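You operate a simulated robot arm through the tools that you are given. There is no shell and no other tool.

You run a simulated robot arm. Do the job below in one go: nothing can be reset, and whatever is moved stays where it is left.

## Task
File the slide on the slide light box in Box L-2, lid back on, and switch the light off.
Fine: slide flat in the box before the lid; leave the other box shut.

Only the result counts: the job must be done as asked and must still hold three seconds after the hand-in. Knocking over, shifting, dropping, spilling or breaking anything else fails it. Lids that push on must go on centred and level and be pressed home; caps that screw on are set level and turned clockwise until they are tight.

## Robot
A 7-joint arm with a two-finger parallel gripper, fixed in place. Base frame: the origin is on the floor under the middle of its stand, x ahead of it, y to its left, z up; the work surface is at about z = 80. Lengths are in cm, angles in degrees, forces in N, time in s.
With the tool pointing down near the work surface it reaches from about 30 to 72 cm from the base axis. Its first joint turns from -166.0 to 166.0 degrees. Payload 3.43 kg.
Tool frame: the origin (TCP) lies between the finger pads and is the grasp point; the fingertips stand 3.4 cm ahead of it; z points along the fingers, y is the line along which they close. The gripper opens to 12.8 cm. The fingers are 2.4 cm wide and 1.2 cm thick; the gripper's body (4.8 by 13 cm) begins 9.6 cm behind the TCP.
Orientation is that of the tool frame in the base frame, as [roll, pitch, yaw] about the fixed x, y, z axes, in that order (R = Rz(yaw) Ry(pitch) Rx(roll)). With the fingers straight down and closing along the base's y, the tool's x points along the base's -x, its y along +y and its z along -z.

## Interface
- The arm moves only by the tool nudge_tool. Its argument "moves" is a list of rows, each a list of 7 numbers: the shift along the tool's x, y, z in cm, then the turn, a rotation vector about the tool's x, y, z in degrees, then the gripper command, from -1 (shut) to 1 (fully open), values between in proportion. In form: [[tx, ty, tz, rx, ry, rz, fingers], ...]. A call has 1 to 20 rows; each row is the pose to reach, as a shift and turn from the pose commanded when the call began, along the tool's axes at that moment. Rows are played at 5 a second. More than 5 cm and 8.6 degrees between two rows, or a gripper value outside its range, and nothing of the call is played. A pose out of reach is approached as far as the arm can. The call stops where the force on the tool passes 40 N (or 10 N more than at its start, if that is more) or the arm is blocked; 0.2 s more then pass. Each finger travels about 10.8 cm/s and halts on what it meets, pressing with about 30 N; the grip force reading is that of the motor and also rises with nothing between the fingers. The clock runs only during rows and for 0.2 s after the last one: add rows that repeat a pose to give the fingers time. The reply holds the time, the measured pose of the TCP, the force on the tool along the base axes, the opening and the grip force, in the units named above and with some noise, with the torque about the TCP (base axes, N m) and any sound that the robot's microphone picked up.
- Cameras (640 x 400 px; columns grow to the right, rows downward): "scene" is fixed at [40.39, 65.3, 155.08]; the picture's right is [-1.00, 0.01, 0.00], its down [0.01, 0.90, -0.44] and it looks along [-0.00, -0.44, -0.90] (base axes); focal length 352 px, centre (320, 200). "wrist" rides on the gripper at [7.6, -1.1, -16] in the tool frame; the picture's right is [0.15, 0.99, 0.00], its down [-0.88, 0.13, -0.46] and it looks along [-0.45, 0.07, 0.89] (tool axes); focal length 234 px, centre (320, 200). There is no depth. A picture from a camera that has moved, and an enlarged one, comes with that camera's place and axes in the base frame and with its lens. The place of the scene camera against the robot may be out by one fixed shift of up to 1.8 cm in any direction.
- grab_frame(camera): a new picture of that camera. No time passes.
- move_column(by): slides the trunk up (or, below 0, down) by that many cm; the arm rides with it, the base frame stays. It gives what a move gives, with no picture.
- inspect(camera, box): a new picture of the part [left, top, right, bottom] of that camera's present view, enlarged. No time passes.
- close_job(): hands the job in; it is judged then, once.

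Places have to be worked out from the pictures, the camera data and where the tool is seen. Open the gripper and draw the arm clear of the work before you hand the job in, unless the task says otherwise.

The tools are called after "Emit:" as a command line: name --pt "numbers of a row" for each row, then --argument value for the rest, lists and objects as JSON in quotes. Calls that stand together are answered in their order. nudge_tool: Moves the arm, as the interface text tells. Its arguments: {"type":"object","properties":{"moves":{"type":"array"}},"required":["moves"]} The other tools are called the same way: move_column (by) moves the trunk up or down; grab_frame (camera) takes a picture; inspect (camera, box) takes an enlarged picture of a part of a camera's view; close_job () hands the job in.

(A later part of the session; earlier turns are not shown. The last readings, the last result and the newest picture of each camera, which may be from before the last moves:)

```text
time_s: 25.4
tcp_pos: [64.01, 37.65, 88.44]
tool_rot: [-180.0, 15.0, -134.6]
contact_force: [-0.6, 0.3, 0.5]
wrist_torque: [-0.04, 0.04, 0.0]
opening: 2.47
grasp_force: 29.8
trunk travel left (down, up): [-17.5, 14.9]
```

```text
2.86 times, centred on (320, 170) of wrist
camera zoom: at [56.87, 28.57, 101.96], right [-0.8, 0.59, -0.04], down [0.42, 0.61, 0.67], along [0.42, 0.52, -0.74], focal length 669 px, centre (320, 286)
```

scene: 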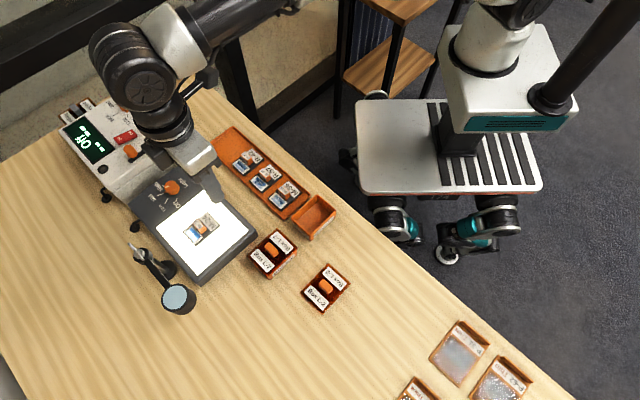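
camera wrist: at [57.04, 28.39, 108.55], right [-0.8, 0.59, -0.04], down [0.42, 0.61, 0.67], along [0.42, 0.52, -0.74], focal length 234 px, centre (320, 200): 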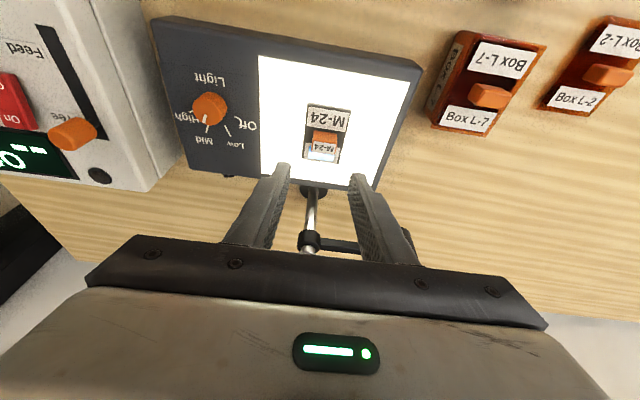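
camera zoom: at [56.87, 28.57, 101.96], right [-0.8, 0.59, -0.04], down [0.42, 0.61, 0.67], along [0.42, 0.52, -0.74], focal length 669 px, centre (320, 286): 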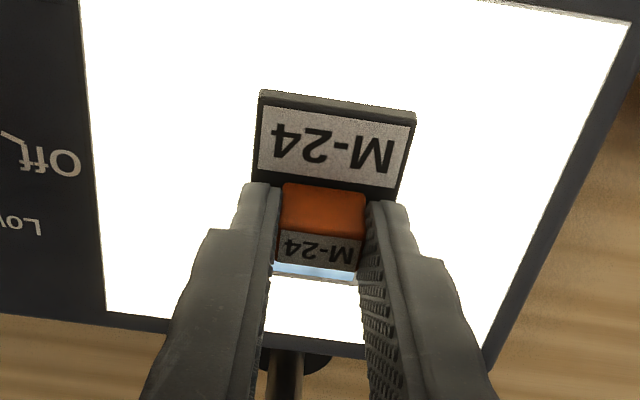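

The handle is gripped at 2.47 cm. I'll lift vertically while keeping the same lean so the slide stays level.

Emit:
nudge_tool --pt "-0.13 0 -0.48 0 0 0 -1" --pt "-0.26 0 -0.97 0 0 0 -1" --pt "-0.78 0 -2.9 0 0 0 -1" --pt "-1.42 0 -5.31 0 0 0 -1" --pt "-2.07 0 -7.73 0 0 0 -1"

Emit:
inspect --camera "wrist" --box '[250, 100, 390, 240]'

Emit:
inspect --camera "scene" --box '[140, 150, 280, 270]'

```text
time_s: 26.6
tcp_pos: [64.0, 37.58, 96.66]
tool_rot: [180.0, 14.9, -134.6]
contact_force: [0.4, 0.4, 0.2]
wrist_torque: [0.0, 0.0, -0.02]
opening: 2.49
grasp_force: 30.5
trunk travel left (down, up): [-17.5, 14.9]
```

```text
2.86 times, centred on (320, 170) of wrist
camera zoom: at [56.77, 28.55, 109.98], right [-0.8, 0.59, -0.04], down [0.42, 0.61, 0.67], along [0.42, 0.52, -0.74], focal length 669 px, centre (320, 286)
```

zoom: 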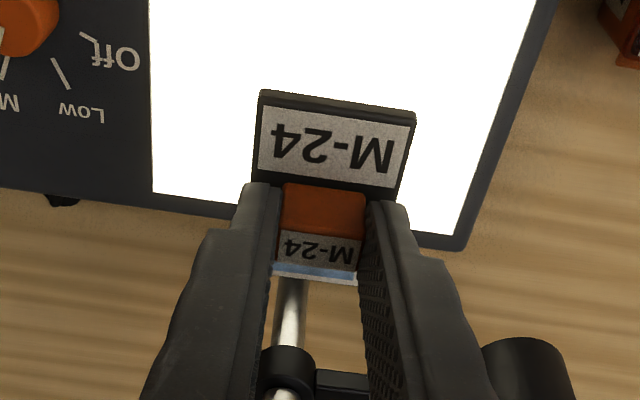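

```text
3.33 times, centred on (210, 210) of scene
camera zoom: at [40.39, 65.3, 155.08], right [-1.0, 0.01, 0.0], down [0.01, 0.9, -0.44], along [0.0, -0.44, -0.9], focal length 1175 px, centre (687, 167)
```

zoom: 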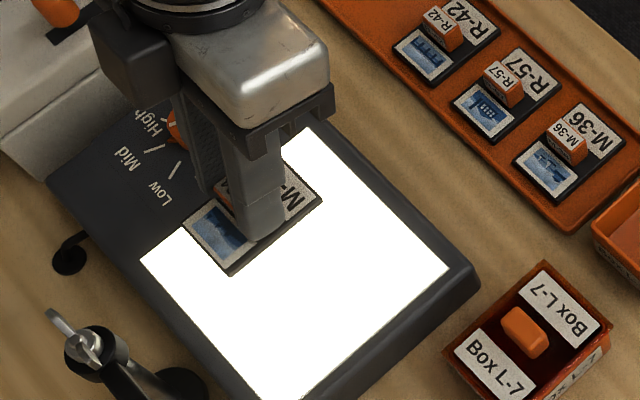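

The slide came up level. I'll carry it, keeping this lean, to a clear table spot near (32, 42) and set it down there, so I can re-grip it vertically along the narrow sides for the box.

Emit:
nudge_tool --pt "2.39 3.22 -0.64 0 0 0 -1" --pt "4.77 6.44 -1.28 0 0 0 -1" --pt "7.16 9.65 -1.92 0 0 0 -1" --pt "9.55 12.87 -2.56 0 0 0 -1" --pt "11.93 16.09 -3.19 0 0 0 -1" --pt "14.32 19.31 -3.83 0 0 0 -1" --pt "16.7 22.52 -4.47 0 0 0 -1" --pt "19.09 25.74 -5.11 0 0 0 -1" --pt "19.09 25.74 -5.11 0 0 0 -1"

Emit:
grab_frame --camera "wrist"

Emit:
grab_frame --camera "scene"

```text
time_s: 28.6
tcp_pos: [31.68, 41.68, 96.44]
tool_rot: [-180.0, 15.0, -134.6]
contact_force: [0.5, 0.0, -0.1]
wrist_torque: [0.01, -0.03, -0.01]
opening: 2.48
grasp_force: 30.3
trunk travel left (down, up): [-17.5, 14.9]
```

```text
taken
camera wrist: at [24.47, 32.62, 109.87], right [-0.8, 0.59, -0.04], down [0.42, 0.61, 0.67], along [0.42, 0.52, -0.74], focal length 234 px, centre (320, 200)
```

wrist: 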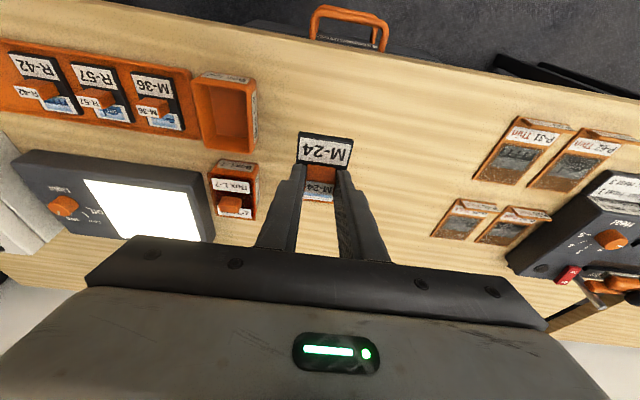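

```text
taken
```

scene: 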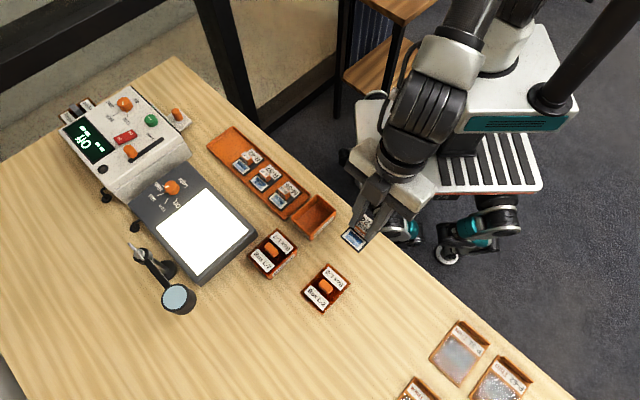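

The spot below is clear and about 6–8 cm in from the table edge. I'll lower to just above the table, then creep.

Emit:
nudge_tool --pt "0.9 0 3.38 0 0 0 -1" --pt "1.81 0 6.76 0 0 0 -1" --pt "2.46 0 9.18 0 0 0 -1" --pt "2.8 0 10.43 0 0 0 -1" --pt "2.8 0 10.43 0 0 0 -1"

Emit:
grab_frame --camera "wrist"

Emit:
inspect --camera "scene" --box '[270, 170, 430, 310]'

```text
time_s: 29.8
tcp_pos: [31.69, 41.52, 85.54]
tool_rot: [-180.0, 15.0, -134.6]
contact_force: [-0.6, 0.3, -1.4]
wrist_torque: [-0.03, -0.01, 0.0]
opening: 2.49
grasp_force: 30.1
trunk travel left (down, up): [-17.5, 14.9]
```

```text
taken
camera wrist: at [24.62, 32.49, 99.05], right [-0.8, 0.59, -0.04], down [0.42, 0.61, 0.67], along [0.42, 0.52, -0.74], focal length 234 px, centre (320, 200)
```

wrist: 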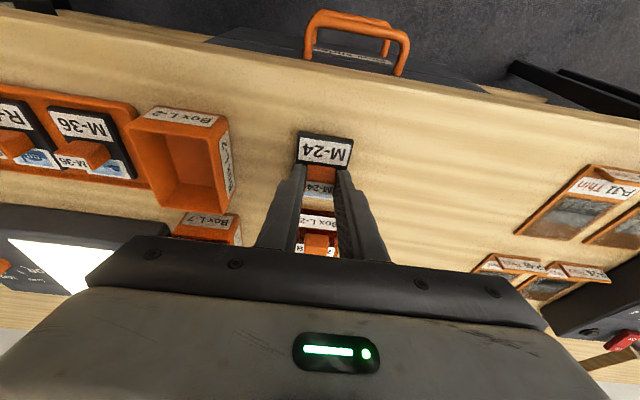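

```text
2.86 times, centred on (350, 240) of scene
camera zoom: at [40.39, 65.3, 155.08], right [-1.0, 0.01, 0.0], down [0.01, 0.9, -0.44], along [0.0, -0.44, -0.9], focal length 1007 px, centre (234, 86)
```

zoom: 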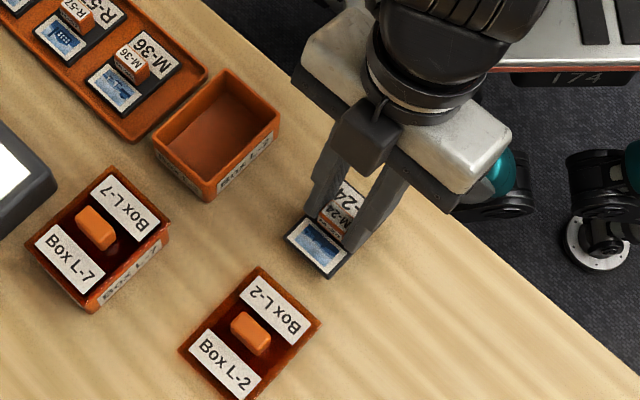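

The slide is just above clear table, with good gaps to the lid, the box and the table edge. Creeping down to contact.

Emit:
nudge_tool --pt "0.08 0 0.29 0 0 0 -1" --pt "0.16 0 0.58 0 0 0 -1" --pt "0.21 0 0.77 0 0 0 -1" --pt "0.23 0 0.87 0 0 0 -1"

```text
time_s: 30.8
tcp_pos: [31.74, 41.55, 84.81]
tool_rot: [-180.0, 15.1, -134.6]
contact_force: [-0.2, 0.0, -0.8]
wrist_torque: [0.01, -0.02, 0.04]
opening: 2.47
grasp_force: 30.0
trunk travel left (down, up): [-17.5, 14.9]
```

Emit:
nudge_tool --pt "0.03 0 0.12 0 0 0 -1" --pt "0.06 0 0.24 0 0 0 -1" --pt "0.09 0 0.34 0 0 0 -1"

```text
time_s: 31.6
tcp_pos: [31.66, 41.56, 84.66]
tool_rot: [-180.0, 15.2, -134.6]
contact_force: [-1.7, -1.3, 6.3]
wrist_torque: [-0.12, 0.11, 0.03]
opening: 2.47
grasp_force: 30.2
trunk travel left (down, up): [-17.5, 14.9]
```

The slide is touching the table (6 N). I'll release and rise vertically.

Emit:
nudge_tool --pt "-0.02 0 -0.05 0 0 0 -0.55" --pt "-0.02 0 -0.05 0 0 0 -0.4" --pt "-0.02 0 -0.05 0 0 0 -0.4" --pt "-0.4 0 -1.5 0 0 0 -0.4" --pt "-1.3 0 -4.83 0 0 0 -0.4" --pt "-2.33 0 -8.69 0 0 0 -0.4" --pt "-3.1 0 -11.6 0 0 0 -0.4"

Emit:
grab_frame --camera "wrist"

Emit:
inspect --camera "scene" --box '[270, 170, 430, 310]'

```text
time_s: 33.2
tcp_pos: [31.7, 41.68, 96.39]
tool_rot: [180.0, 15.0, -134.6]
contact_force: [-0.2, 0.9, -0.4]
wrist_torque: [-0.02, -0.02, -0.03]
opening: 3.82
grasp_force: 0.1
trunk travel left (down, up): [-17.5, 14.9]
```

```text
taken
camera wrist: at [24.46, 32.64, 109.82], right [-0.8, 0.59, -0.04], down [0.42, 0.61, 0.67], along [0.42, 0.52, -0.74], focal length 234 px, centre (320, 200)
```

wrist: 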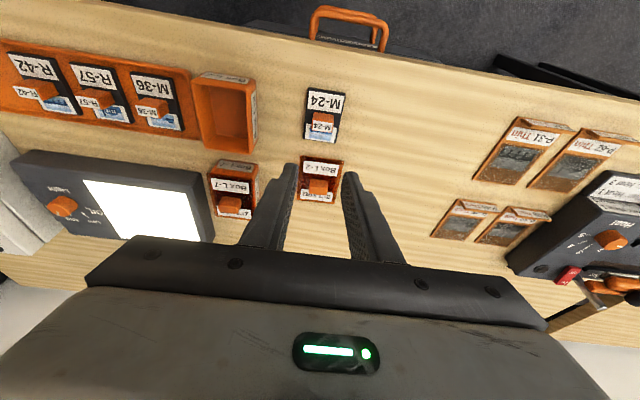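

```text
2.86 times, centred on (350, 240) of scene
camera zoom: at [40.39, 65.3, 155.08], right [-1.0, 0.01, 0.0], down [0.01, 0.9, -0.44], along [0.0, -0.44, -0.9], focal length 1007 px, centre (234, 86)
```

zoom: 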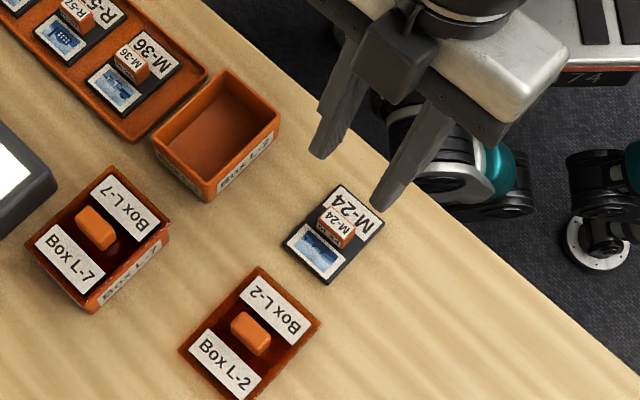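

The slide is flat on the table. I'll remove the lean, then turn the tool back so the fingers close along 45°.

Emit:
nudge_tool --pt "0 0 0 0 7.5 0 -0.4" --pt "0 0 0 0 15 0 -0.4"

Emit:
nudge_tool --pt "0 0 0 0 0 7.5 -0.4" --pt "0 0 0 0 0 15 -0.4" --pt "0 0 0 0 0 22.5 -0.4" --pt "0 0 0 0 0 30 -0.4" --pt "0 0 0 0 0 37.5 -0.4" --pt "0 0 0 0 0 45 -0.4" --pt "0 0 0 0 0 52.5 -0.4" --pt "0 0 0 0 0 60 -0.4" --pt "0 0 0 0 0 67.5 -0.4" --pt "0 0 0 0 0 75 -0.4" --pt "0 0 0 0 0 82.5 -0.4" --pt "0 0 0 0 0 89.9 -0.4"

Emit:
grab_frame --camera "wrist"

```text
time_s: 33.8
tcp_pos: [31.58, 41.68, 96.4]
tool_rot: [-180.0, -0.2, -134.6]
contact_force: [-0.9, -0.2, -0.1]
wrist_torque: [0.05, 0.01, -0.01]
opening: 3.85
grasp_force: 0.0
trunk travel left (down, up): [-17.5, 14.9]
```

```text
time_s: 36.4
tcp_pos: [31.79, 41.53, 96.62]
tool_rot: [-180.0, 0.0, 135.3]
contact_force: [-0.1, 0.2, -0.4]
wrist_torque: [0.02, 0.01, -0.02]
opening: 3.81
grasp_force: 0.1
trunk travel left (down, up): [-17.5, 14.9]
```

```text
taken
camera wrist: at [25.68, 46.04, 112.45], right [0.59, 0.81, 0.0], down [0.72, -0.53, 0.46], along [0.37, -0.27, -0.89], focal length 234 px, centre (320, 200)
```

wrist: 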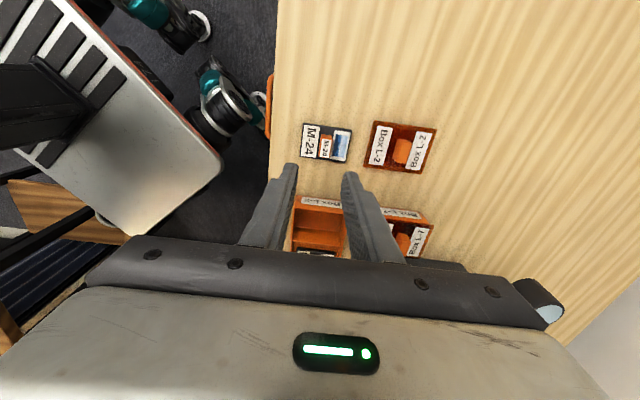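

I'll zoom to get the slide's exact place and yaw before re-gripping.

Emit:
inspect --camera "wrist" --box '[285, 110, 385, 180]'

```text
5.71 times, centred on (335, 145) of wrist
camera zoom: at [25.68, 46.04, 112.45], right [0.59, 0.81, 0.0], down [0.72, -0.53, 0.46], along [0.37, -0.27, -0.89], focal length 1338 px, centre (234, 514)
```

zoom: 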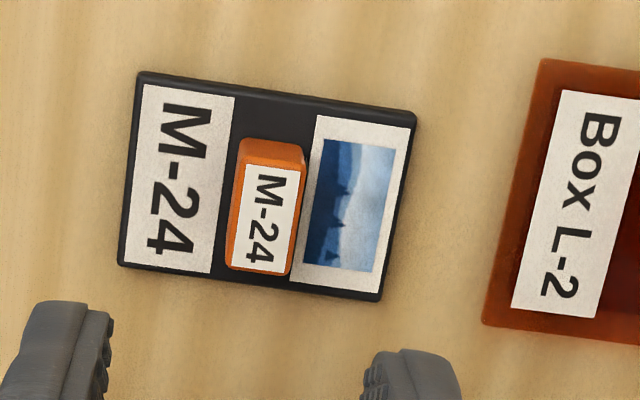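

The slide is at (32.35, 42.1), yaw about 45.8°. I'll align over its handle and descend beside it.

Emit:
nudge_tool --pt "-0.14 0.8 2 0 0 -0.5 -0.4" --pt "-0.14 0.8 5.5 0 0 -0.5 -0.4" --pt "-0.14 0.8 8.5 0 0 -0.5 -0.4" --pt "-0.14 0.8 10.3 0 0 -0.5 -0.4" --pt "-0.14 0.8 10.3 0 0 -0.5 -0.4"

Emit:
inspect --camera "wrist" --box '[250, 110, 390, 240]'

```text
time_s: 37.6
tcp_pos: [32.3, 41.95, 86.09]
tool_rot: [179.9, -0.1, 136.1]
contact_force: [0.1, 0.3, -0.8]
wrist_torque: [0.0, 0.03, -0.03]
opening: 3.83
grasp_force: 0.0
trunk travel left (down, up): [-17.5, 14.9]
```

```text
3.08 times, centred on (320, 175) of wrist
camera zoom: at [26.18, 46.4, 102.01], right [0.58, 0.81, 0.0], down [0.72, -0.52, 0.46], along [0.37, -0.27, -0.89], focal length 720 px, centre (320, 277)
```

zoom: 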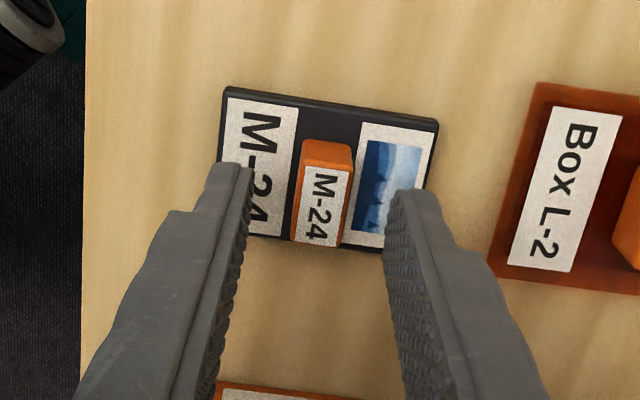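

The handle is centred between the fingers. I'll descend 1.9 cm and close.

Emit:
nudge_tool --pt "0 0.08 0.8 0 0 0 -0.4" --pt "0 0.08 1.5 0 0 0 -0.4" --pt "0 0.08 1.85 0 0 0 -0.4" --pt "0 0.08 1.85 0 0 0 -0.6" --pt "0 0.08 1.85 0 0 0 -0.75" --pt "0 0.08 1.85 0 0 0 -1" --pt "0 0.08 1.85 0 0 0 -1" --pt "0 0.08 1.85 0 0 0 -1"

Emit:
inspect --camera "wrist" --box '[250, 110, 390, 240]'

```text
time_s: 39.4
tcp_pos: [32.47, 42.15, 84.36]
tool_rot: [180.0, 0.0, 136.0]
contact_force: [0.8, -0.3, -0.1]
wrist_torque: [-0.03, -0.02, -0.01]
opening: 1.36
grasp_force: 30.0
trunk travel left (down, up): [-17.5, 14.9]
```

```text
3.08 times, centred on (320, 175) of wrist
camera zoom: at [26.3, 46.54, 100.23], right [0.58, 0.81, 0.0], down [0.72, -0.52, 0.46], along [0.37, -0.27, -0.89], focal length 720 px, centre (320, 277)
```

zoom: 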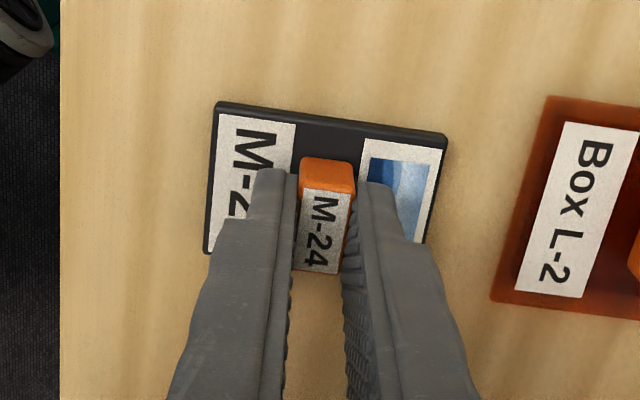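

The handle is gripped across its narrow sides, and the slide is centred and aligned in the fingers. I'll lift it and carry it to above the open box at (41.14, 34.6).

Emit:
nudge_tool --pt "0 0 -1 0 0 0 -1" --pt "0 0 -4 0 0 0 -1" --pt "0 0 -8 0 0 0 -1" --pt "-3 0.16 -9.5 0 0 0.1 -1" --pt "-6 0.32 -9.5 0 0 0.2 -1" --pt "-9 0.48 -9.5 0 0 0.3 -1" --pt "-11.5 0.62 -9.5 0 0 0.3 -1" --pt "-11.5 0.62 -9.5 0 0 0.3 -1"

Emit:
inspect --camera "wrist" --box '[220, 100, 420, 260]'

Emit:
inspect --camera "scene" --box '[250, 150, 390, 270]'

```text
time_s: 41.2
tcp_pos: [41.19, 34.72, 93.86]
tool_rot: [180.0, 0.0, 135.7]
contact_force: [0.5, 0.0, 0.0]
wrist_torque: [0.06, 0.02, -0.02]
opening: 1.4
grasp_force: 30.0
trunk travel left (down, up): [-17.5, 14.9]
```

```text
2.50 times, centred on (320, 180) of wrist
camera zoom: at [35.09, 39.1, 109.73], right [0.59, 0.81, 0.0], down [0.72, -0.52, 0.46], along [0.37, -0.27, -0.89], focal length 585 px, centre (320, 250)
```

zoom: 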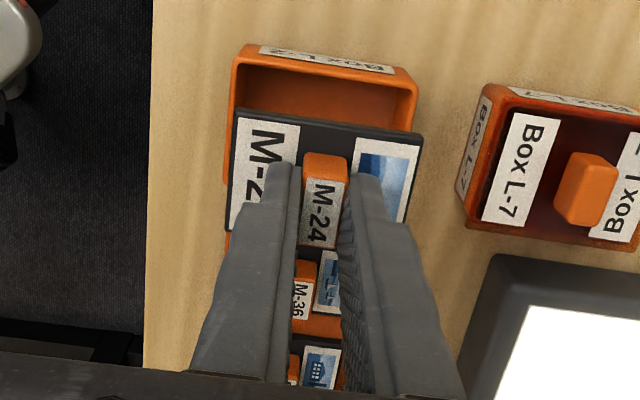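

```text
3.33 times, centred on (320, 210) of scene
camera zoom: at [40.39, 65.3, 155.08], right [-1.0, 0.01, 0.0], down [0.01, 0.9, -0.44], along [0.0, -0.44, -0.9], focal length 1175 px, centre (320, 167)
```

zoom: 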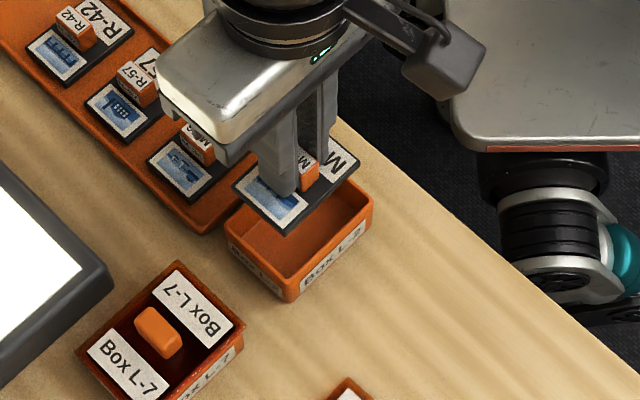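

The slide is over the box. I'll lower it to about 1 cm above the rim and check centring.

Emit:
nudge_tool --pt "0 0 2.5 0 0 0 -1" --pt "0 0 4.6 0 0 0 -1" --pt "0 0 4.6 0 0 0 -1"

Emit:
inspect --camera "wrist" --box '[260, 120, 380, 210]'

Emit:
inspect --camera "scene" --box '[285, 180, 345, 245]'

```text
time_s: 42.0
tcp_pos: [41.08, 34.58, 89.17]
tool_rot: [-180.0, -0.1, 135.8]
contact_force: [0.4, 0.2, -1.3]
wrist_torque: [-0.03, 0.0, -0.02]
opening: 1.36
grasp_force: 29.9
trunk travel left (down, up): [-17.5, 14.9]
```

```text
4.44 times, centred on (320, 165) of wrist
camera zoom: at [35.06, 39.04, 105.11], right [0.59, 0.81, 0.0], down [0.72, -0.52, 0.46], along [0.37, -0.27, -0.89], focal length 1041 px, centre (320, 356)
```

zoom: 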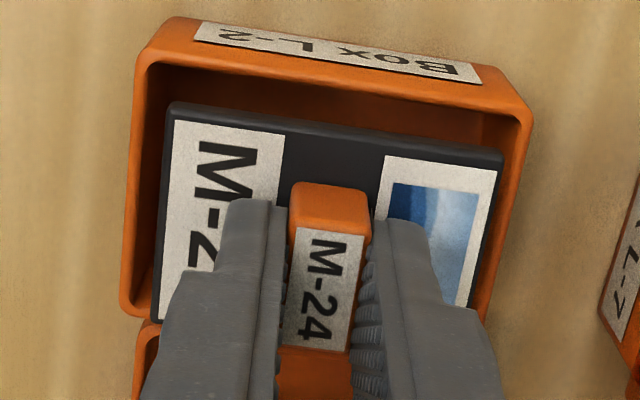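

```text
6.15 times, centred on (315, 212) of scene
camera zoom: at [40.39, 65.3, 155.08], right [-1.0, 0.01, 0.0], down [0.01, 0.9, -0.44], along [0.0, -0.44, -0.9], focal length 2169 px, centre (351, 123)
```

zoom: 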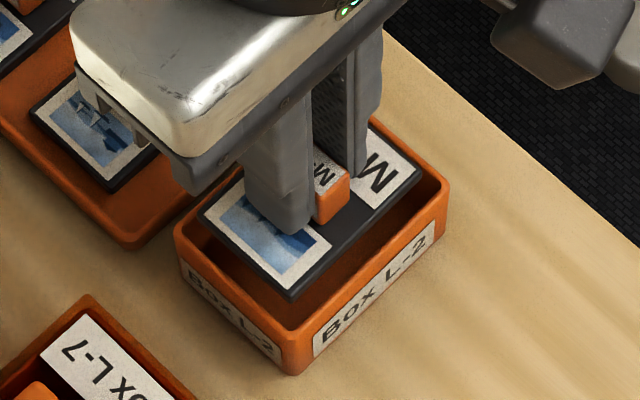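

The slide is centred over the box to within about 0.1 cm, so I'll trim by 0.08 cm. I'll lower slowly past the rim, watching the forces.

Emit:
nudge_tool --pt "-0.08 0 0.4 0 0 0 -1" --pt "-0.08 0 0.8 0 0 0 -1" --pt "-0.08 0 1.1 0 0 0 -1" --pt "-0.08 0 1.4 0 0 0 -1" --pt "-0.08 0 1.7 0 0 0 -1"

Emit:
inspect --camera "wrist" --box '[260, 120, 380, 210]'

```text
time_s: 43.2
tcp_pos: [41.26, 34.5, 87.53]
tool_rot: [-179.9, -0.1, 135.6]
contact_force: [0.2, -0.2, -1.4]
wrist_torque: [-0.03, -0.03, -0.01]
opening: 1.39
grasp_force: 30.2
trunk travel left (down, up): [-17.5, 14.9]
```

```text
4.44 times, centred on (320, 165) of wrist
camera zoom: at [35.09, 39.0, 103.48], right [0.59, 0.81, 0.0], down [0.72, -0.52, 0.46], along [0.37, -0.27, -0.89], focal length 1041 px, centre (320, 356)
```

zoom: 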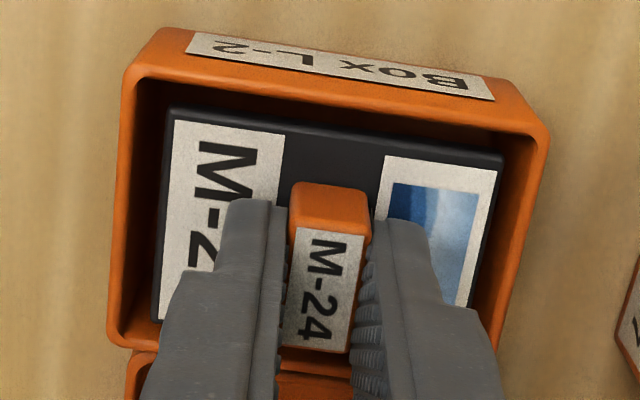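

The slide is level with the rim and inside it, with even gaps of about 0.5 cm all round. I'll continue down towards the floor.

Emit:
nudge_tool --pt "0 0 0.5 0 0 0 -1" --pt "0 0 1.0 0 0 0 -1" --pt "0 0 1.5 0 0 0 -1" --pt "0 0 1.9 0 0 0 -1" --pt "0 0 2.2 0 0 0 -1"

Emit:
inspect --camera "wrist" --box '[260, 120, 380, 210]'

```text
time_s: 44.4
tcp_pos: [41.18, 34.68, 85.29]
tool_rot: [-180.0, -0.1, 135.6]
contact_force: [-0.5, 0.3, -0.7]
wrist_torque: [0.0, 0.0, 0.0]
opening: 1.39
grasp_force: 30.1
trunk travel left (down, up): [-17.5, 14.9]
```

```text
4.44 times, centred on (320, 165) of wrist
camera zoom: at [35.03, 39.01, 101.23], right [0.59, 0.81, 0.0], down [0.72, -0.52, 0.46], along [0.37, -0.27, -0.89], focal length 1041 px, centre (320, 356)
```

zoom: 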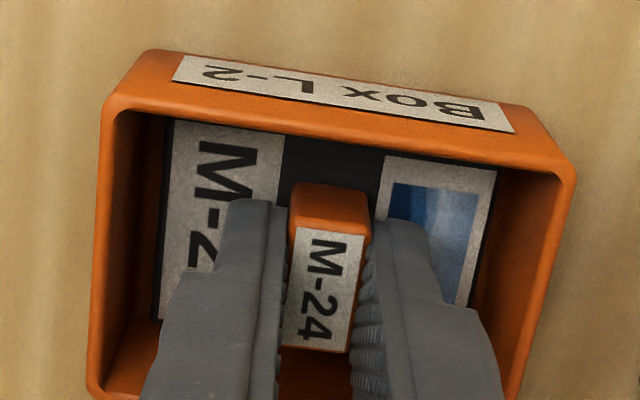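

No contact yet at 85.3, so I'll creep the last few millimetres to the floor.

Emit:
nudge_tool --pt "0 0 0.15 0 0 0 -1" --pt "0 0 0.3 0 0 0 -1" --pt "0 0 0.42 0 0 0 -1"

```text
time_s: 45.2
tcp_pos: [41.23, 34.57, 84.87]
tool_rot: [180.0, 0.0, 135.7]
contact_force: [-0.5, 1.1, -0.4]
wrist_torque: [0.03, -0.02, -0.03]
opening: 1.38
grasp_force: 30.0
trunk travel left (down, up): [-17.5, 14.9]
```

Emit:
nudge_tool --pt "0 0 0.1 0 0 0 -1" --pt "0 0 0.2 0 0 0 -1" --pt "0 0 0.3 0 0 0 -1"

```text
time_s: 46.0
tcp_pos: [41.22, 34.69, 84.65]
tool_rot: [179.9, -0.1, 135.7]
contact_force: [-1.6, -0.8, 5.3]
wrist_torque: [-0.06, 0.07, -0.03]
opening: 1.38
grasp_force: 30.1
trunk travel left (down, up): [-17.5, 14.9]
```

The slide rests on the box floor (5 N). I'll open a little and rise straight out.

Emit:
nudge_tool --pt "0 0 -0.05 0 0 0 -0.7" --pt "0 0 -0.05 0 0 0 -0.58" --pt "0 0 -0.05 0 0 0 -0.58" --pt "0 0 -1 0 0 0 -0.58" --pt "0 0 -3 0 0 0 -0.58" --pt "0 0 -6 0 0 0 -0.58" --pt "0 0 -10 0 0 0 -0.58" --pt "0 0 -13 0 0 0 -0.58"

Emit:
inspect --camera "wrist" --box '[260, 90, 380, 180]'

Emit:
inspect --camera "scene" --box '[250, 180, 390, 310]'

```text
time_s: 47.8
tcp_pos: [41.18, 34.56, 97.69]
tool_rot: [179.9, 0.0, 135.8]
contact_force: [0.6, -0.2, 0.2]
wrist_torque: [-0.01, -0.01, 0.02]
opening: 2.69
grasp_force: 0.0
trunk travel left (down, up): [-17.5, 14.9]
```

```text
4.44 times, centred on (320, 135) of wrist
camera zoom: at [35.1, 39.02, 113.6], right [0.59, 0.81, 0.0], down [0.72, -0.52, 0.46], along [0.37, -0.27, -0.89], focal length 1041 px, centre (320, 489)
```

zoom: 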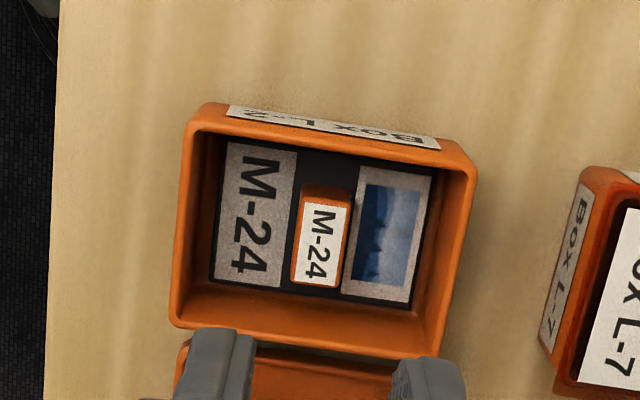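

```text
3.08 times, centred on (320, 245) of scene
camera zoom: at [40.39, 65.3, 155.08], right [-1.0, 0.01, 0.0], down [0.01, 0.9, -0.44], along [0.0, -0.44, -0.9], focal length 1084 px, centre (320, 62)
```

zoom: 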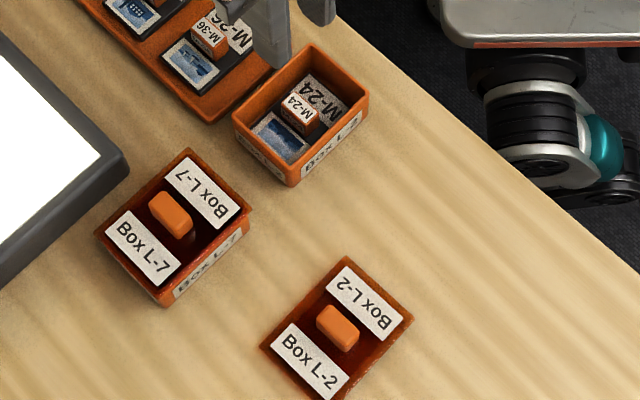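

The slide lies flat in the box. Next I'll go back to above the lid at (39.2, 50.1) to pick it up.

Emit:
nudge_tool --pt "3 2.4 0 0 0 0 -0.44" --pt "6.1 4.8 0 0 0 0 -0.44" --pt "9.2 7.2 0 0 0 0 -0.44" --pt "12.22 9.72 0 0 0 0 -0.44" --pt "12.22 9.72 0 0 0 0 -0.44"

Emit:
inspect --camera "wrist" --box '[260, 90, 380, 180]'

```text
time_s: 49.0
tcp_pos: [39.34, 50.08, 97.66]
tool_rot: [-179.9, 0.0, 135.7]
contact_force: [-0.5, 0.3, -1.1]
wrist_torque: [-0.01, 0.05, 0.0]
opening: 3.59
grasp_force: 0.1
trunk travel left (down, up): [-17.5, 14.9]
```

```text
4.44 times, centred on (320, 135) of wrist
camera zoom: at [33.16, 54.48, 113.55], right [0.59, 0.81, 0.0], down [0.72, -0.52, 0.46], along [0.37, -0.27, -0.89], focal length 1041 px, centre (320, 489)
```

zoom: 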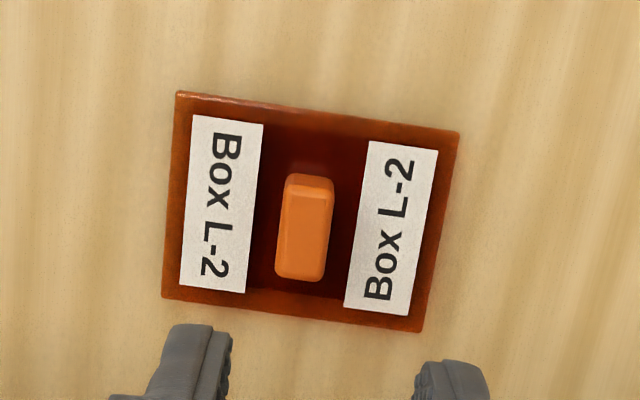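

The lid now measures at about (38.8, 49.9), yaw about 46.3°; it shifted by a few mm when released. I'll align to that and go down beside its knob.

Emit:
nudge_tool --pt "0.2 -0.45 2.5 0 0 -0.4 -0.44" --pt "0.2 -0.45 6 0 0 -0.4 -0.44" --pt "0.2 -0.45 9.5 0 0 -0.4 -0.44" --pt "0.2 -0.45 11.4 0 0 -0.4 -0.44" --pt "0.2 -0.45 11.4 0 0 -0.4 -0.44"

Emit:
inspect --camera "wrist" --box '[250, 110, 390, 240]'

```text
time_s: 50.2
tcp_pos: [38.76, 49.93, 86.12]
tool_rot: [180.0, 0.0, 136.2]
contact_force: [0.1, -0.1, 0.4]
wrist_torque: [0.04, -0.01, 0.01]
opening: 3.55
grasp_force: 0.0
trunk travel left (down, up): [-17.5, 14.9]
```

```text
3.08 times, centred on (320, 175) of wrist
camera zoom: at [32.6, 54.28, 102.06], right [0.58, 0.81, 0.0], down [0.72, -0.52, 0.46], along [0.37, -0.26, -0.89], focal length 720 px, centre (320, 277)
```

zoom: 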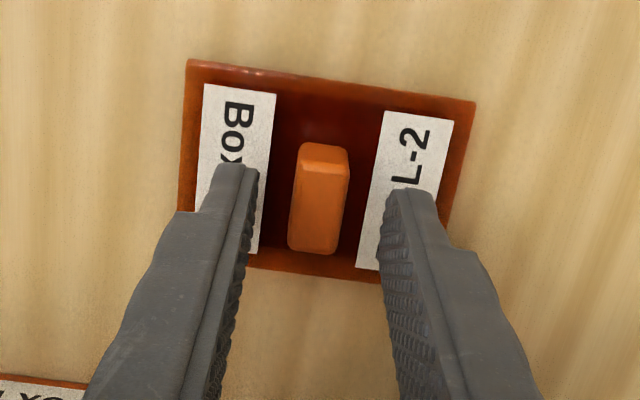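

The fingers are well aligned on the lid knob. I'll descend 1.45 cm and close.

Emit:
nudge_tool --pt "0 0 0.7 0 0 0 -0.44" --pt "0 0 1.2 0 0 0 -0.44" --pt "0 0 1.45 0 0 0 -0.44" --pt "0 0 1.45 0 0 0 -0.65" --pt "0 0 1.45 0 0 0 -0.8" --pt "0 0 1.45 0 0 0 -1" --pt "0 0 1.45 0 0 0 -1" --pt "0 0 1.45 0 0 0 -1"

Emit:
inspect --camera "wrist" --box '[250, 110, 390, 240]'

```text
time_s: 52.0
tcp_pos: [38.8, 49.84, 84.72]
tool_rot: [-180.0, 0.0, 136.1]
contact_force: [-0.4, 0.2, 0.8]
wrist_torque: [-0.02, -0.01, -0.01]
opening: 1.37
grasp_force: 29.8
trunk travel left (down, up): [-17.5, 14.9]
```

```text
3.08 times, centred on (320, 175) of wrist
camera zoom: at [32.64, 54.22, 100.63], right [0.58, 0.81, 0.0], down [0.72, -0.52, 0.46], along [0.37, -0.26, -0.89], focal length 720 px, centre (320, 277)
```

zoom: 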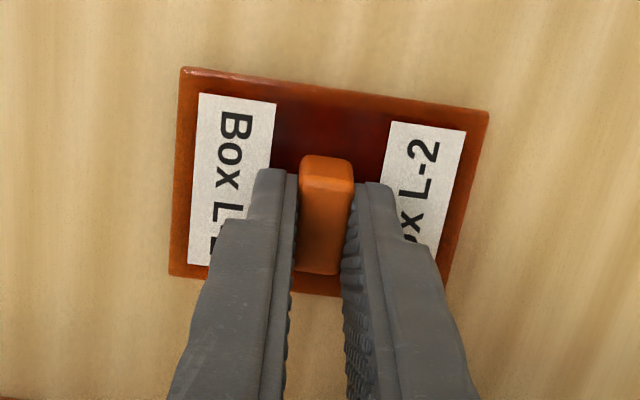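

The lid is gripped, centred and level. I'll lift it and carry it to above the box.

Emit:
nudge_tool --pt "0 0 -1 0 0 0 -1" --pt "0 0 -5 0 0 0 -1" --pt "0 0 -9 0 0 0 -1" --pt "-3.1 -2.35 -10 0 0 0.15 -1" --pt "-6.2 -4.7 -10 0 0 0.3 -1" --pt "-9.3 -7.05 -10 0 0 0.45 -1" --pt "-12.35 -9.38 -10 0 0 0.45 -1" --pt "-12.35 -9.38 -10 0 0 0.45 -1"

Emit:
inspect --camera "wrist" --box '[250, 90, 390, 220]'

Emit:
inspect --camera "scene" --box '[270, 160, 360, 250]'

```text
time_s: 53.8
tcp_pos: [41.29, 34.46, 94.84]
tool_rot: [-180.0, 0.0, 135.8]
contact_force: [0.0, 0.0, -0.7]
wrist_torque: [-0.02, 0.01, 0.01]
opening: 1.36
grasp_force: 29.7
trunk travel left (down, up): [-17.5, 14.9]
```

```text
3.08 times, centred on (320, 155) of wrist
camera zoom: at [35.15, 38.86, 110.86], right [0.59, 0.81, 0.0], down [0.72, -0.52, 0.46], along [0.37, -0.27, -0.89], focal length 720 px, centre (320, 338)
```

zoom: 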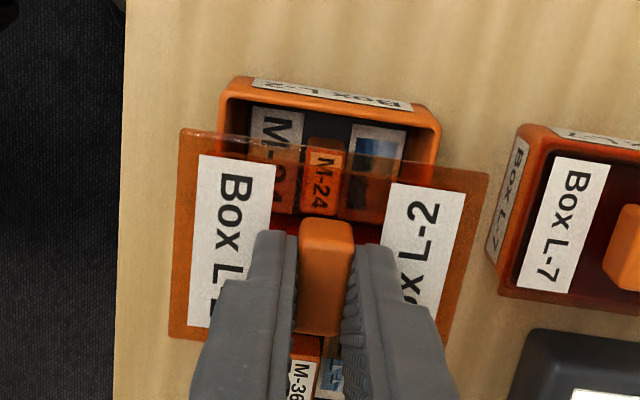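

```text
4.44 times, centred on (315, 205) of scene
camera zoom: at [40.39, 65.3, 155.08], right [-1.0, 0.01, 0.0], down [0.01, 0.9, -0.44], along [0.0, -0.44, -0.9], focal length 1566 px, centre (342, 178)
```

zoom: 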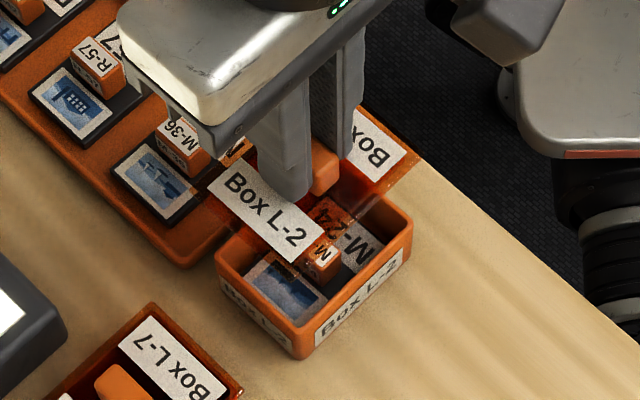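

I'll lower to about 1 cm above the rim and check centring through the see-through lid.

Emit:
nudge_tool --pt "0 0 2.5 0 0 0 -1" --pt "0 0 4.8 0 0 0 -1" --pt "0 0 5.3 0 0 0 -1" --pt "0 0 5.3 0 0 0 -1"

Emit:
inspect --camera "wrist" --box '[260, 110, 380, 200]'

Emit:
inspect --camera "scene" --box '[285, 180, 345, 245]'

```text
time_s: 54.8
tcp_pos: [41.23, 34.52, 89.49]
tool_rot: [-180.0, 0.0, 135.8]
contact_force: [-1.1, 0.3, -0.5]
wrist_torque: [0.0, 0.02, -0.02]
opening: 1.37
grasp_force: 30.1
trunk travel left (down, up): [-17.5, 14.9]
```

```text
4.44 times, centred on (320, 155) of wrist
camera zoom: at [35.09, 38.91, 105.4], right [0.59, 0.81, 0.0], down [0.72, -0.52, 0.46], along [0.37, -0.27, -0.89], focal length 1041 px, centre (320, 400)
```

zoom: 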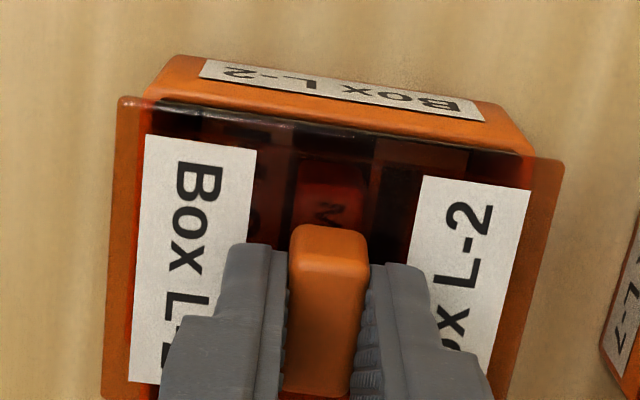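

```text
6.15 times, centred on (315, 212) of scene
camera zoom: at [40.39, 65.3, 155.08], right [-1.0, 0.01, 0.0], down [0.01, 0.9, -0.44], along [0.0, -0.44, -0.9], focal length 2169 px, centre (351, 123)
```

zoom: 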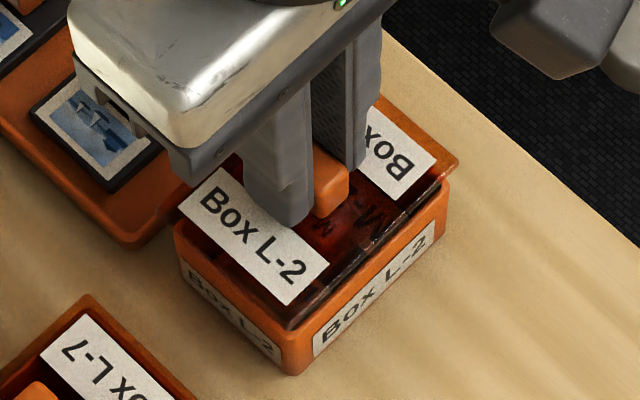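

The lid is about 1 cm above the rim and looks centred to within 0.1 cm. I'll take a finer look at its corners to verify yaw before pressing it on.

Emit:
inspect --camera "wrist" --box '[268, 118, 300, 138]'

Emit:
inspect --camera "wrist" --box '[352, 132, 384, 152]'

Emit:
inspect --camera "wrist" --box '[262, 150, 310, 210]'

Emit:
inspect --camera "scene" --box '[300, 195, 340, 240]'

```text
16.00 times, centred on (284, 128) of wrist
camera zoom: at [35.09, 38.91, 105.4], right [0.59, 0.81, 0.0], down [0.72, -0.52, 0.46], along [0.37, -0.27, -0.89], focal length 3747 px, centre (896, 1352)
```

zoom: 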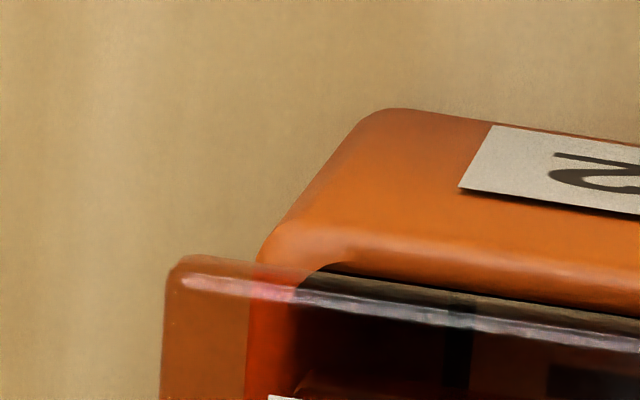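

```text
16.00 times, centred on (368, 142) of wrist
camera zoom: at [35.09, 38.91, 105.4], right [0.59, 0.81, 0.0], down [0.72, -0.52, 0.46], along [0.37, -0.27, -0.89], focal length 3747 px, centre (-448, 1128)
```

zoom: 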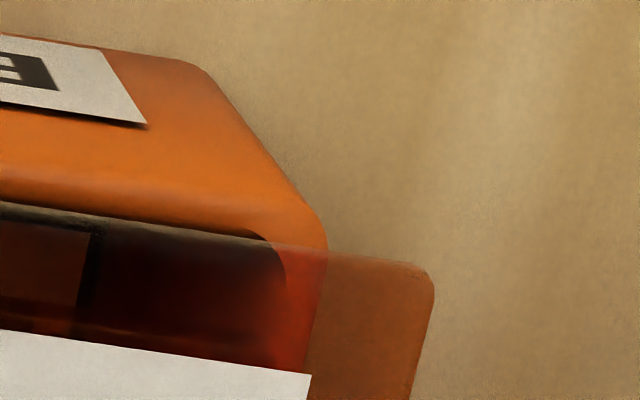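

```text
6.67 times, centred on (286, 180) of wrist
camera zoom: at [35.09, 38.91, 105.4], right [0.59, 0.81, 0.0], down [0.72, -0.52, 0.46], along [0.37, -0.27, -0.89], focal length 1561 px, centre (547, 333)
```

zoom: 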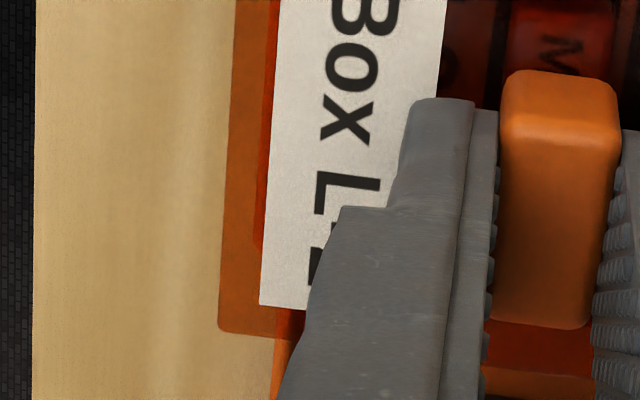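

```text
8.89 times, centred on (320, 218) of scene
camera zoom: at [40.39, 65.3, 155.08], right [-1.0, 0.01, 0.0], down [0.01, 0.9, -0.44], along [0.0, -0.44, -0.9], focal length 3133 px, centre (320, 44)
```

zoom: 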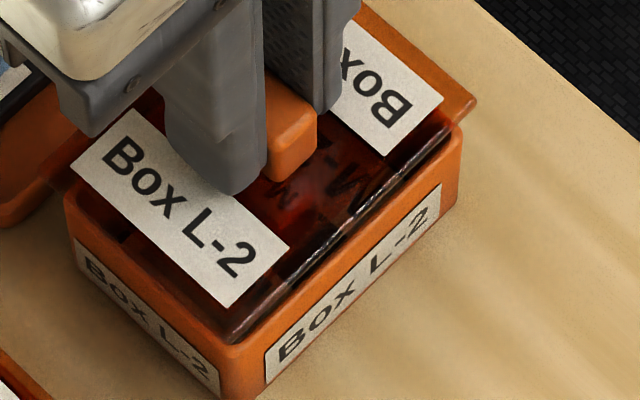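

The lid and box rims agree to within about 0.05 cm and 0.5°. I'll trim yaw by 0.3° and lower in small steps to contact.

Emit:
nudge_tool --pt "0 0 0.3 0 0 0.3 -1" --pt "0 0 0.6 0 0 0.3 -1" --pt "0 0 0.8 0 0 0.3 -1" --pt "0 0 1.0 0 0 0.3 -1" --pt "0 0 1.15 0 0 0.3 -1"

Emit:
inspect --camera "wrist" --box '[260, 110, 380, 200]'

Emit:
inspect --camera "scene" --box '[290, 190, 345, 240]'

```text
time_s: 56.0
tcp_pos: [41.39, 34.49, 88.28]
tool_rot: [-180.0, -0.1, 135.4]
contact_force: [-0.3, -0.1, 1.1]
wrist_torque: [-0.02, 0.03, -0.02]
opening: 1.34
grasp_force: 30.1
trunk travel left (down, up): [-17.5, 14.9]
```

```text
4.44 times, centred on (320, 155) of wrist
camera zoom: at [35.11, 38.98, 104.23], right [0.59, 0.81, 0.0], down [0.72, -0.53, 0.46], along [0.37, -0.27, -0.89], focal length 1041 px, centre (320, 400)
```

zoom: 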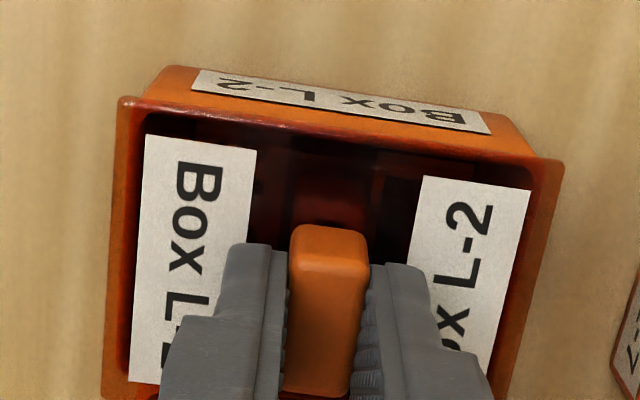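

```text
8.00 times, centred on (318, 215) of scene
camera zoom: at [40.39, 65.3, 155.08], right [-1.0, 0.01, 0.0], down [0.01, 0.9, -0.44], along [0.0, -0.44, -0.9], focal length 2819 px, centre (340, 80)
```

zoom: 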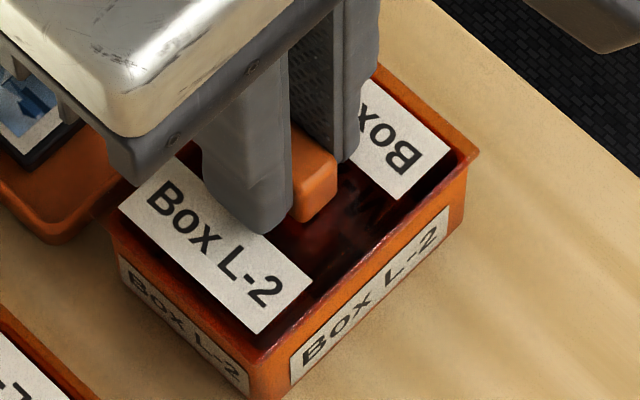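

The lid is entering the rim, centred and level. I'll press on gently in small steps.

Emit:
nudge_tool --pt "0 0 0.1 0 0 0 -1" --pt "0 0 0.2 0 0 0 -1" --pt "0 0 0.3 0 0 0 -1"

```text
time_s: 56.8
tcp_pos: [41.16, 34.43, 88.08]
tool_rot: [-180.0, -0.1, 135.3]
contact_force: [-1.2, -0.8, 3.6]
wrist_torque: [-0.05, 0.03, 0.04]
opening: 1.36
grasp_force: 30.0
trunk travel left (down, up): [-17.5, 14.9]
```

Emit:
nudge_tool --pt "0 0 0.1 0 0 0 -1" --pt "0 0 0.2 0 0 0 -1" --pt "0 0 0.3 0 0 0 -1"

Emit:
inspect --camera "wrist" --box '[260, 110, 380, 200]'

```text
time_s: 57.6
tcp_pos: [41.11, 34.53, 87.93]
tool_rot: [179.7, 0.0, 135.3]
contact_force: [1.0, -3.7, 22.0]
wrist_torque: [-0.13, 0.04, 0.0]
opening: 1.39
grasp_force: 30.0
trunk travel left (down, up): [-17.5, 14.9]
```

```text
4.44 times, centred on (320, 155) of wrist
camera zoom: at [35.08, 38.94, 103.86], right [0.59, 0.81, 0.0], down [0.72, -0.53, 0.46], along [0.37, -0.27, -0.89], focal length 1041 px, centre (320, 400)
```

zoom: 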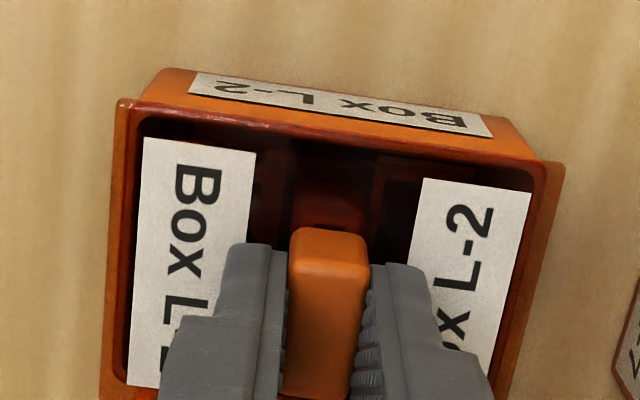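

Force is at 22 N with the lid on its seat. I'll press a little harder to be sure it's home, then back off.

Emit:
nudge_tool --pt "0 0 0.08 0 0 0 -1" --pt "0 0 0.15 0 0 0 -1" --pt "0 0 0.15 0 0 0 -1"

```text
time_s: 58.4
tcp_pos: [41.18, 34.45, 87.73]
tool_rot: [179.7, 0.0, 135.2]
contact_force: [4.3, -0.9, 28.1]
wrist_torque: [-0.09, -0.03, -0.02]
opening: 1.35
grasp_force: 29.7
trunk travel left (down, up): [-17.5, 14.9]
```

At z = 87.73 and 28 N the height matches the originally seated lid. I'll release and rise to inspect it.

Emit:
nudge_tool --pt "0 0 -0.3 0 0 0 -1" --pt "0 0 -0.3 0 0 0 -0.6" --pt "0 0 -0.3 0 0 0 -0.44" --pt "0 0 -0.3 0 0 0 -0.44" --pt "0 0 -2 0 0 0 -0.44" --pt "0 0 -5 0 0 0 -0.44" --pt "0 0 -8 0 0 0 -0.44"

Emit:
inspect --camera "wrist" --box '[260, 95, 380, 185]'

Emit:
inspect --camera "scene" --box '[250, 180, 350, 280]'

```text
time_s: 60.0
tcp_pos: [41.21, 34.63, 95.61]
tool_rot: [180.0, 0.0, 135.4]
contact_force: [-0.2, 0.6, -0.3]
wrist_torque: [-0.02, 0.03, 0.03]
opening: 3.57
grasp_force: 0.1
trunk travel left (down, up): [-17.5, 14.9]
```

```text
4.44 times, centred on (320, 140) of wrist
camera zoom: at [35.15, 39.08, 111.56], right [0.59, 0.81, 0.0], down [0.72, -0.53, 0.46], along [0.37, -0.27, -0.89], focal length 1041 px, centre (320, 467)
```

zoom: 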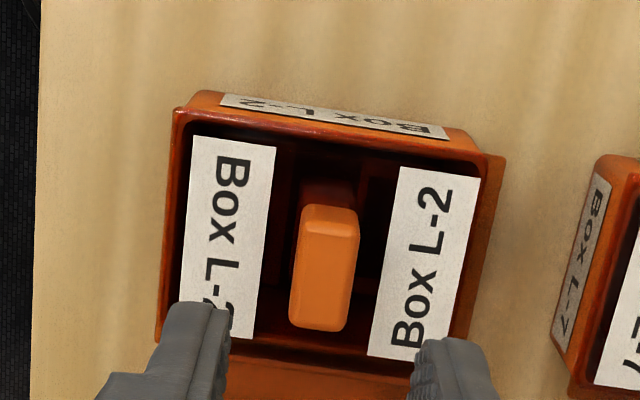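

```text
4.00 times, centred on (300, 230) of scene
camera zoom: at [40.39, 65.3, 155.08], right [-1.0, 0.01, 0.0], down [0.01, 0.9, -0.44], along [0.0, -0.44, -0.9], focal length 1410 px, centre (400, 80)
```

zoom: 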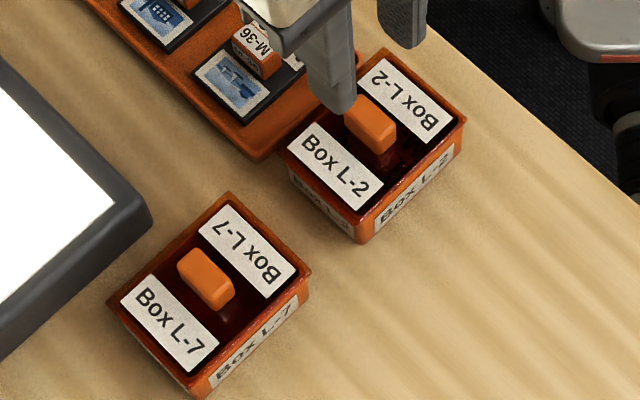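

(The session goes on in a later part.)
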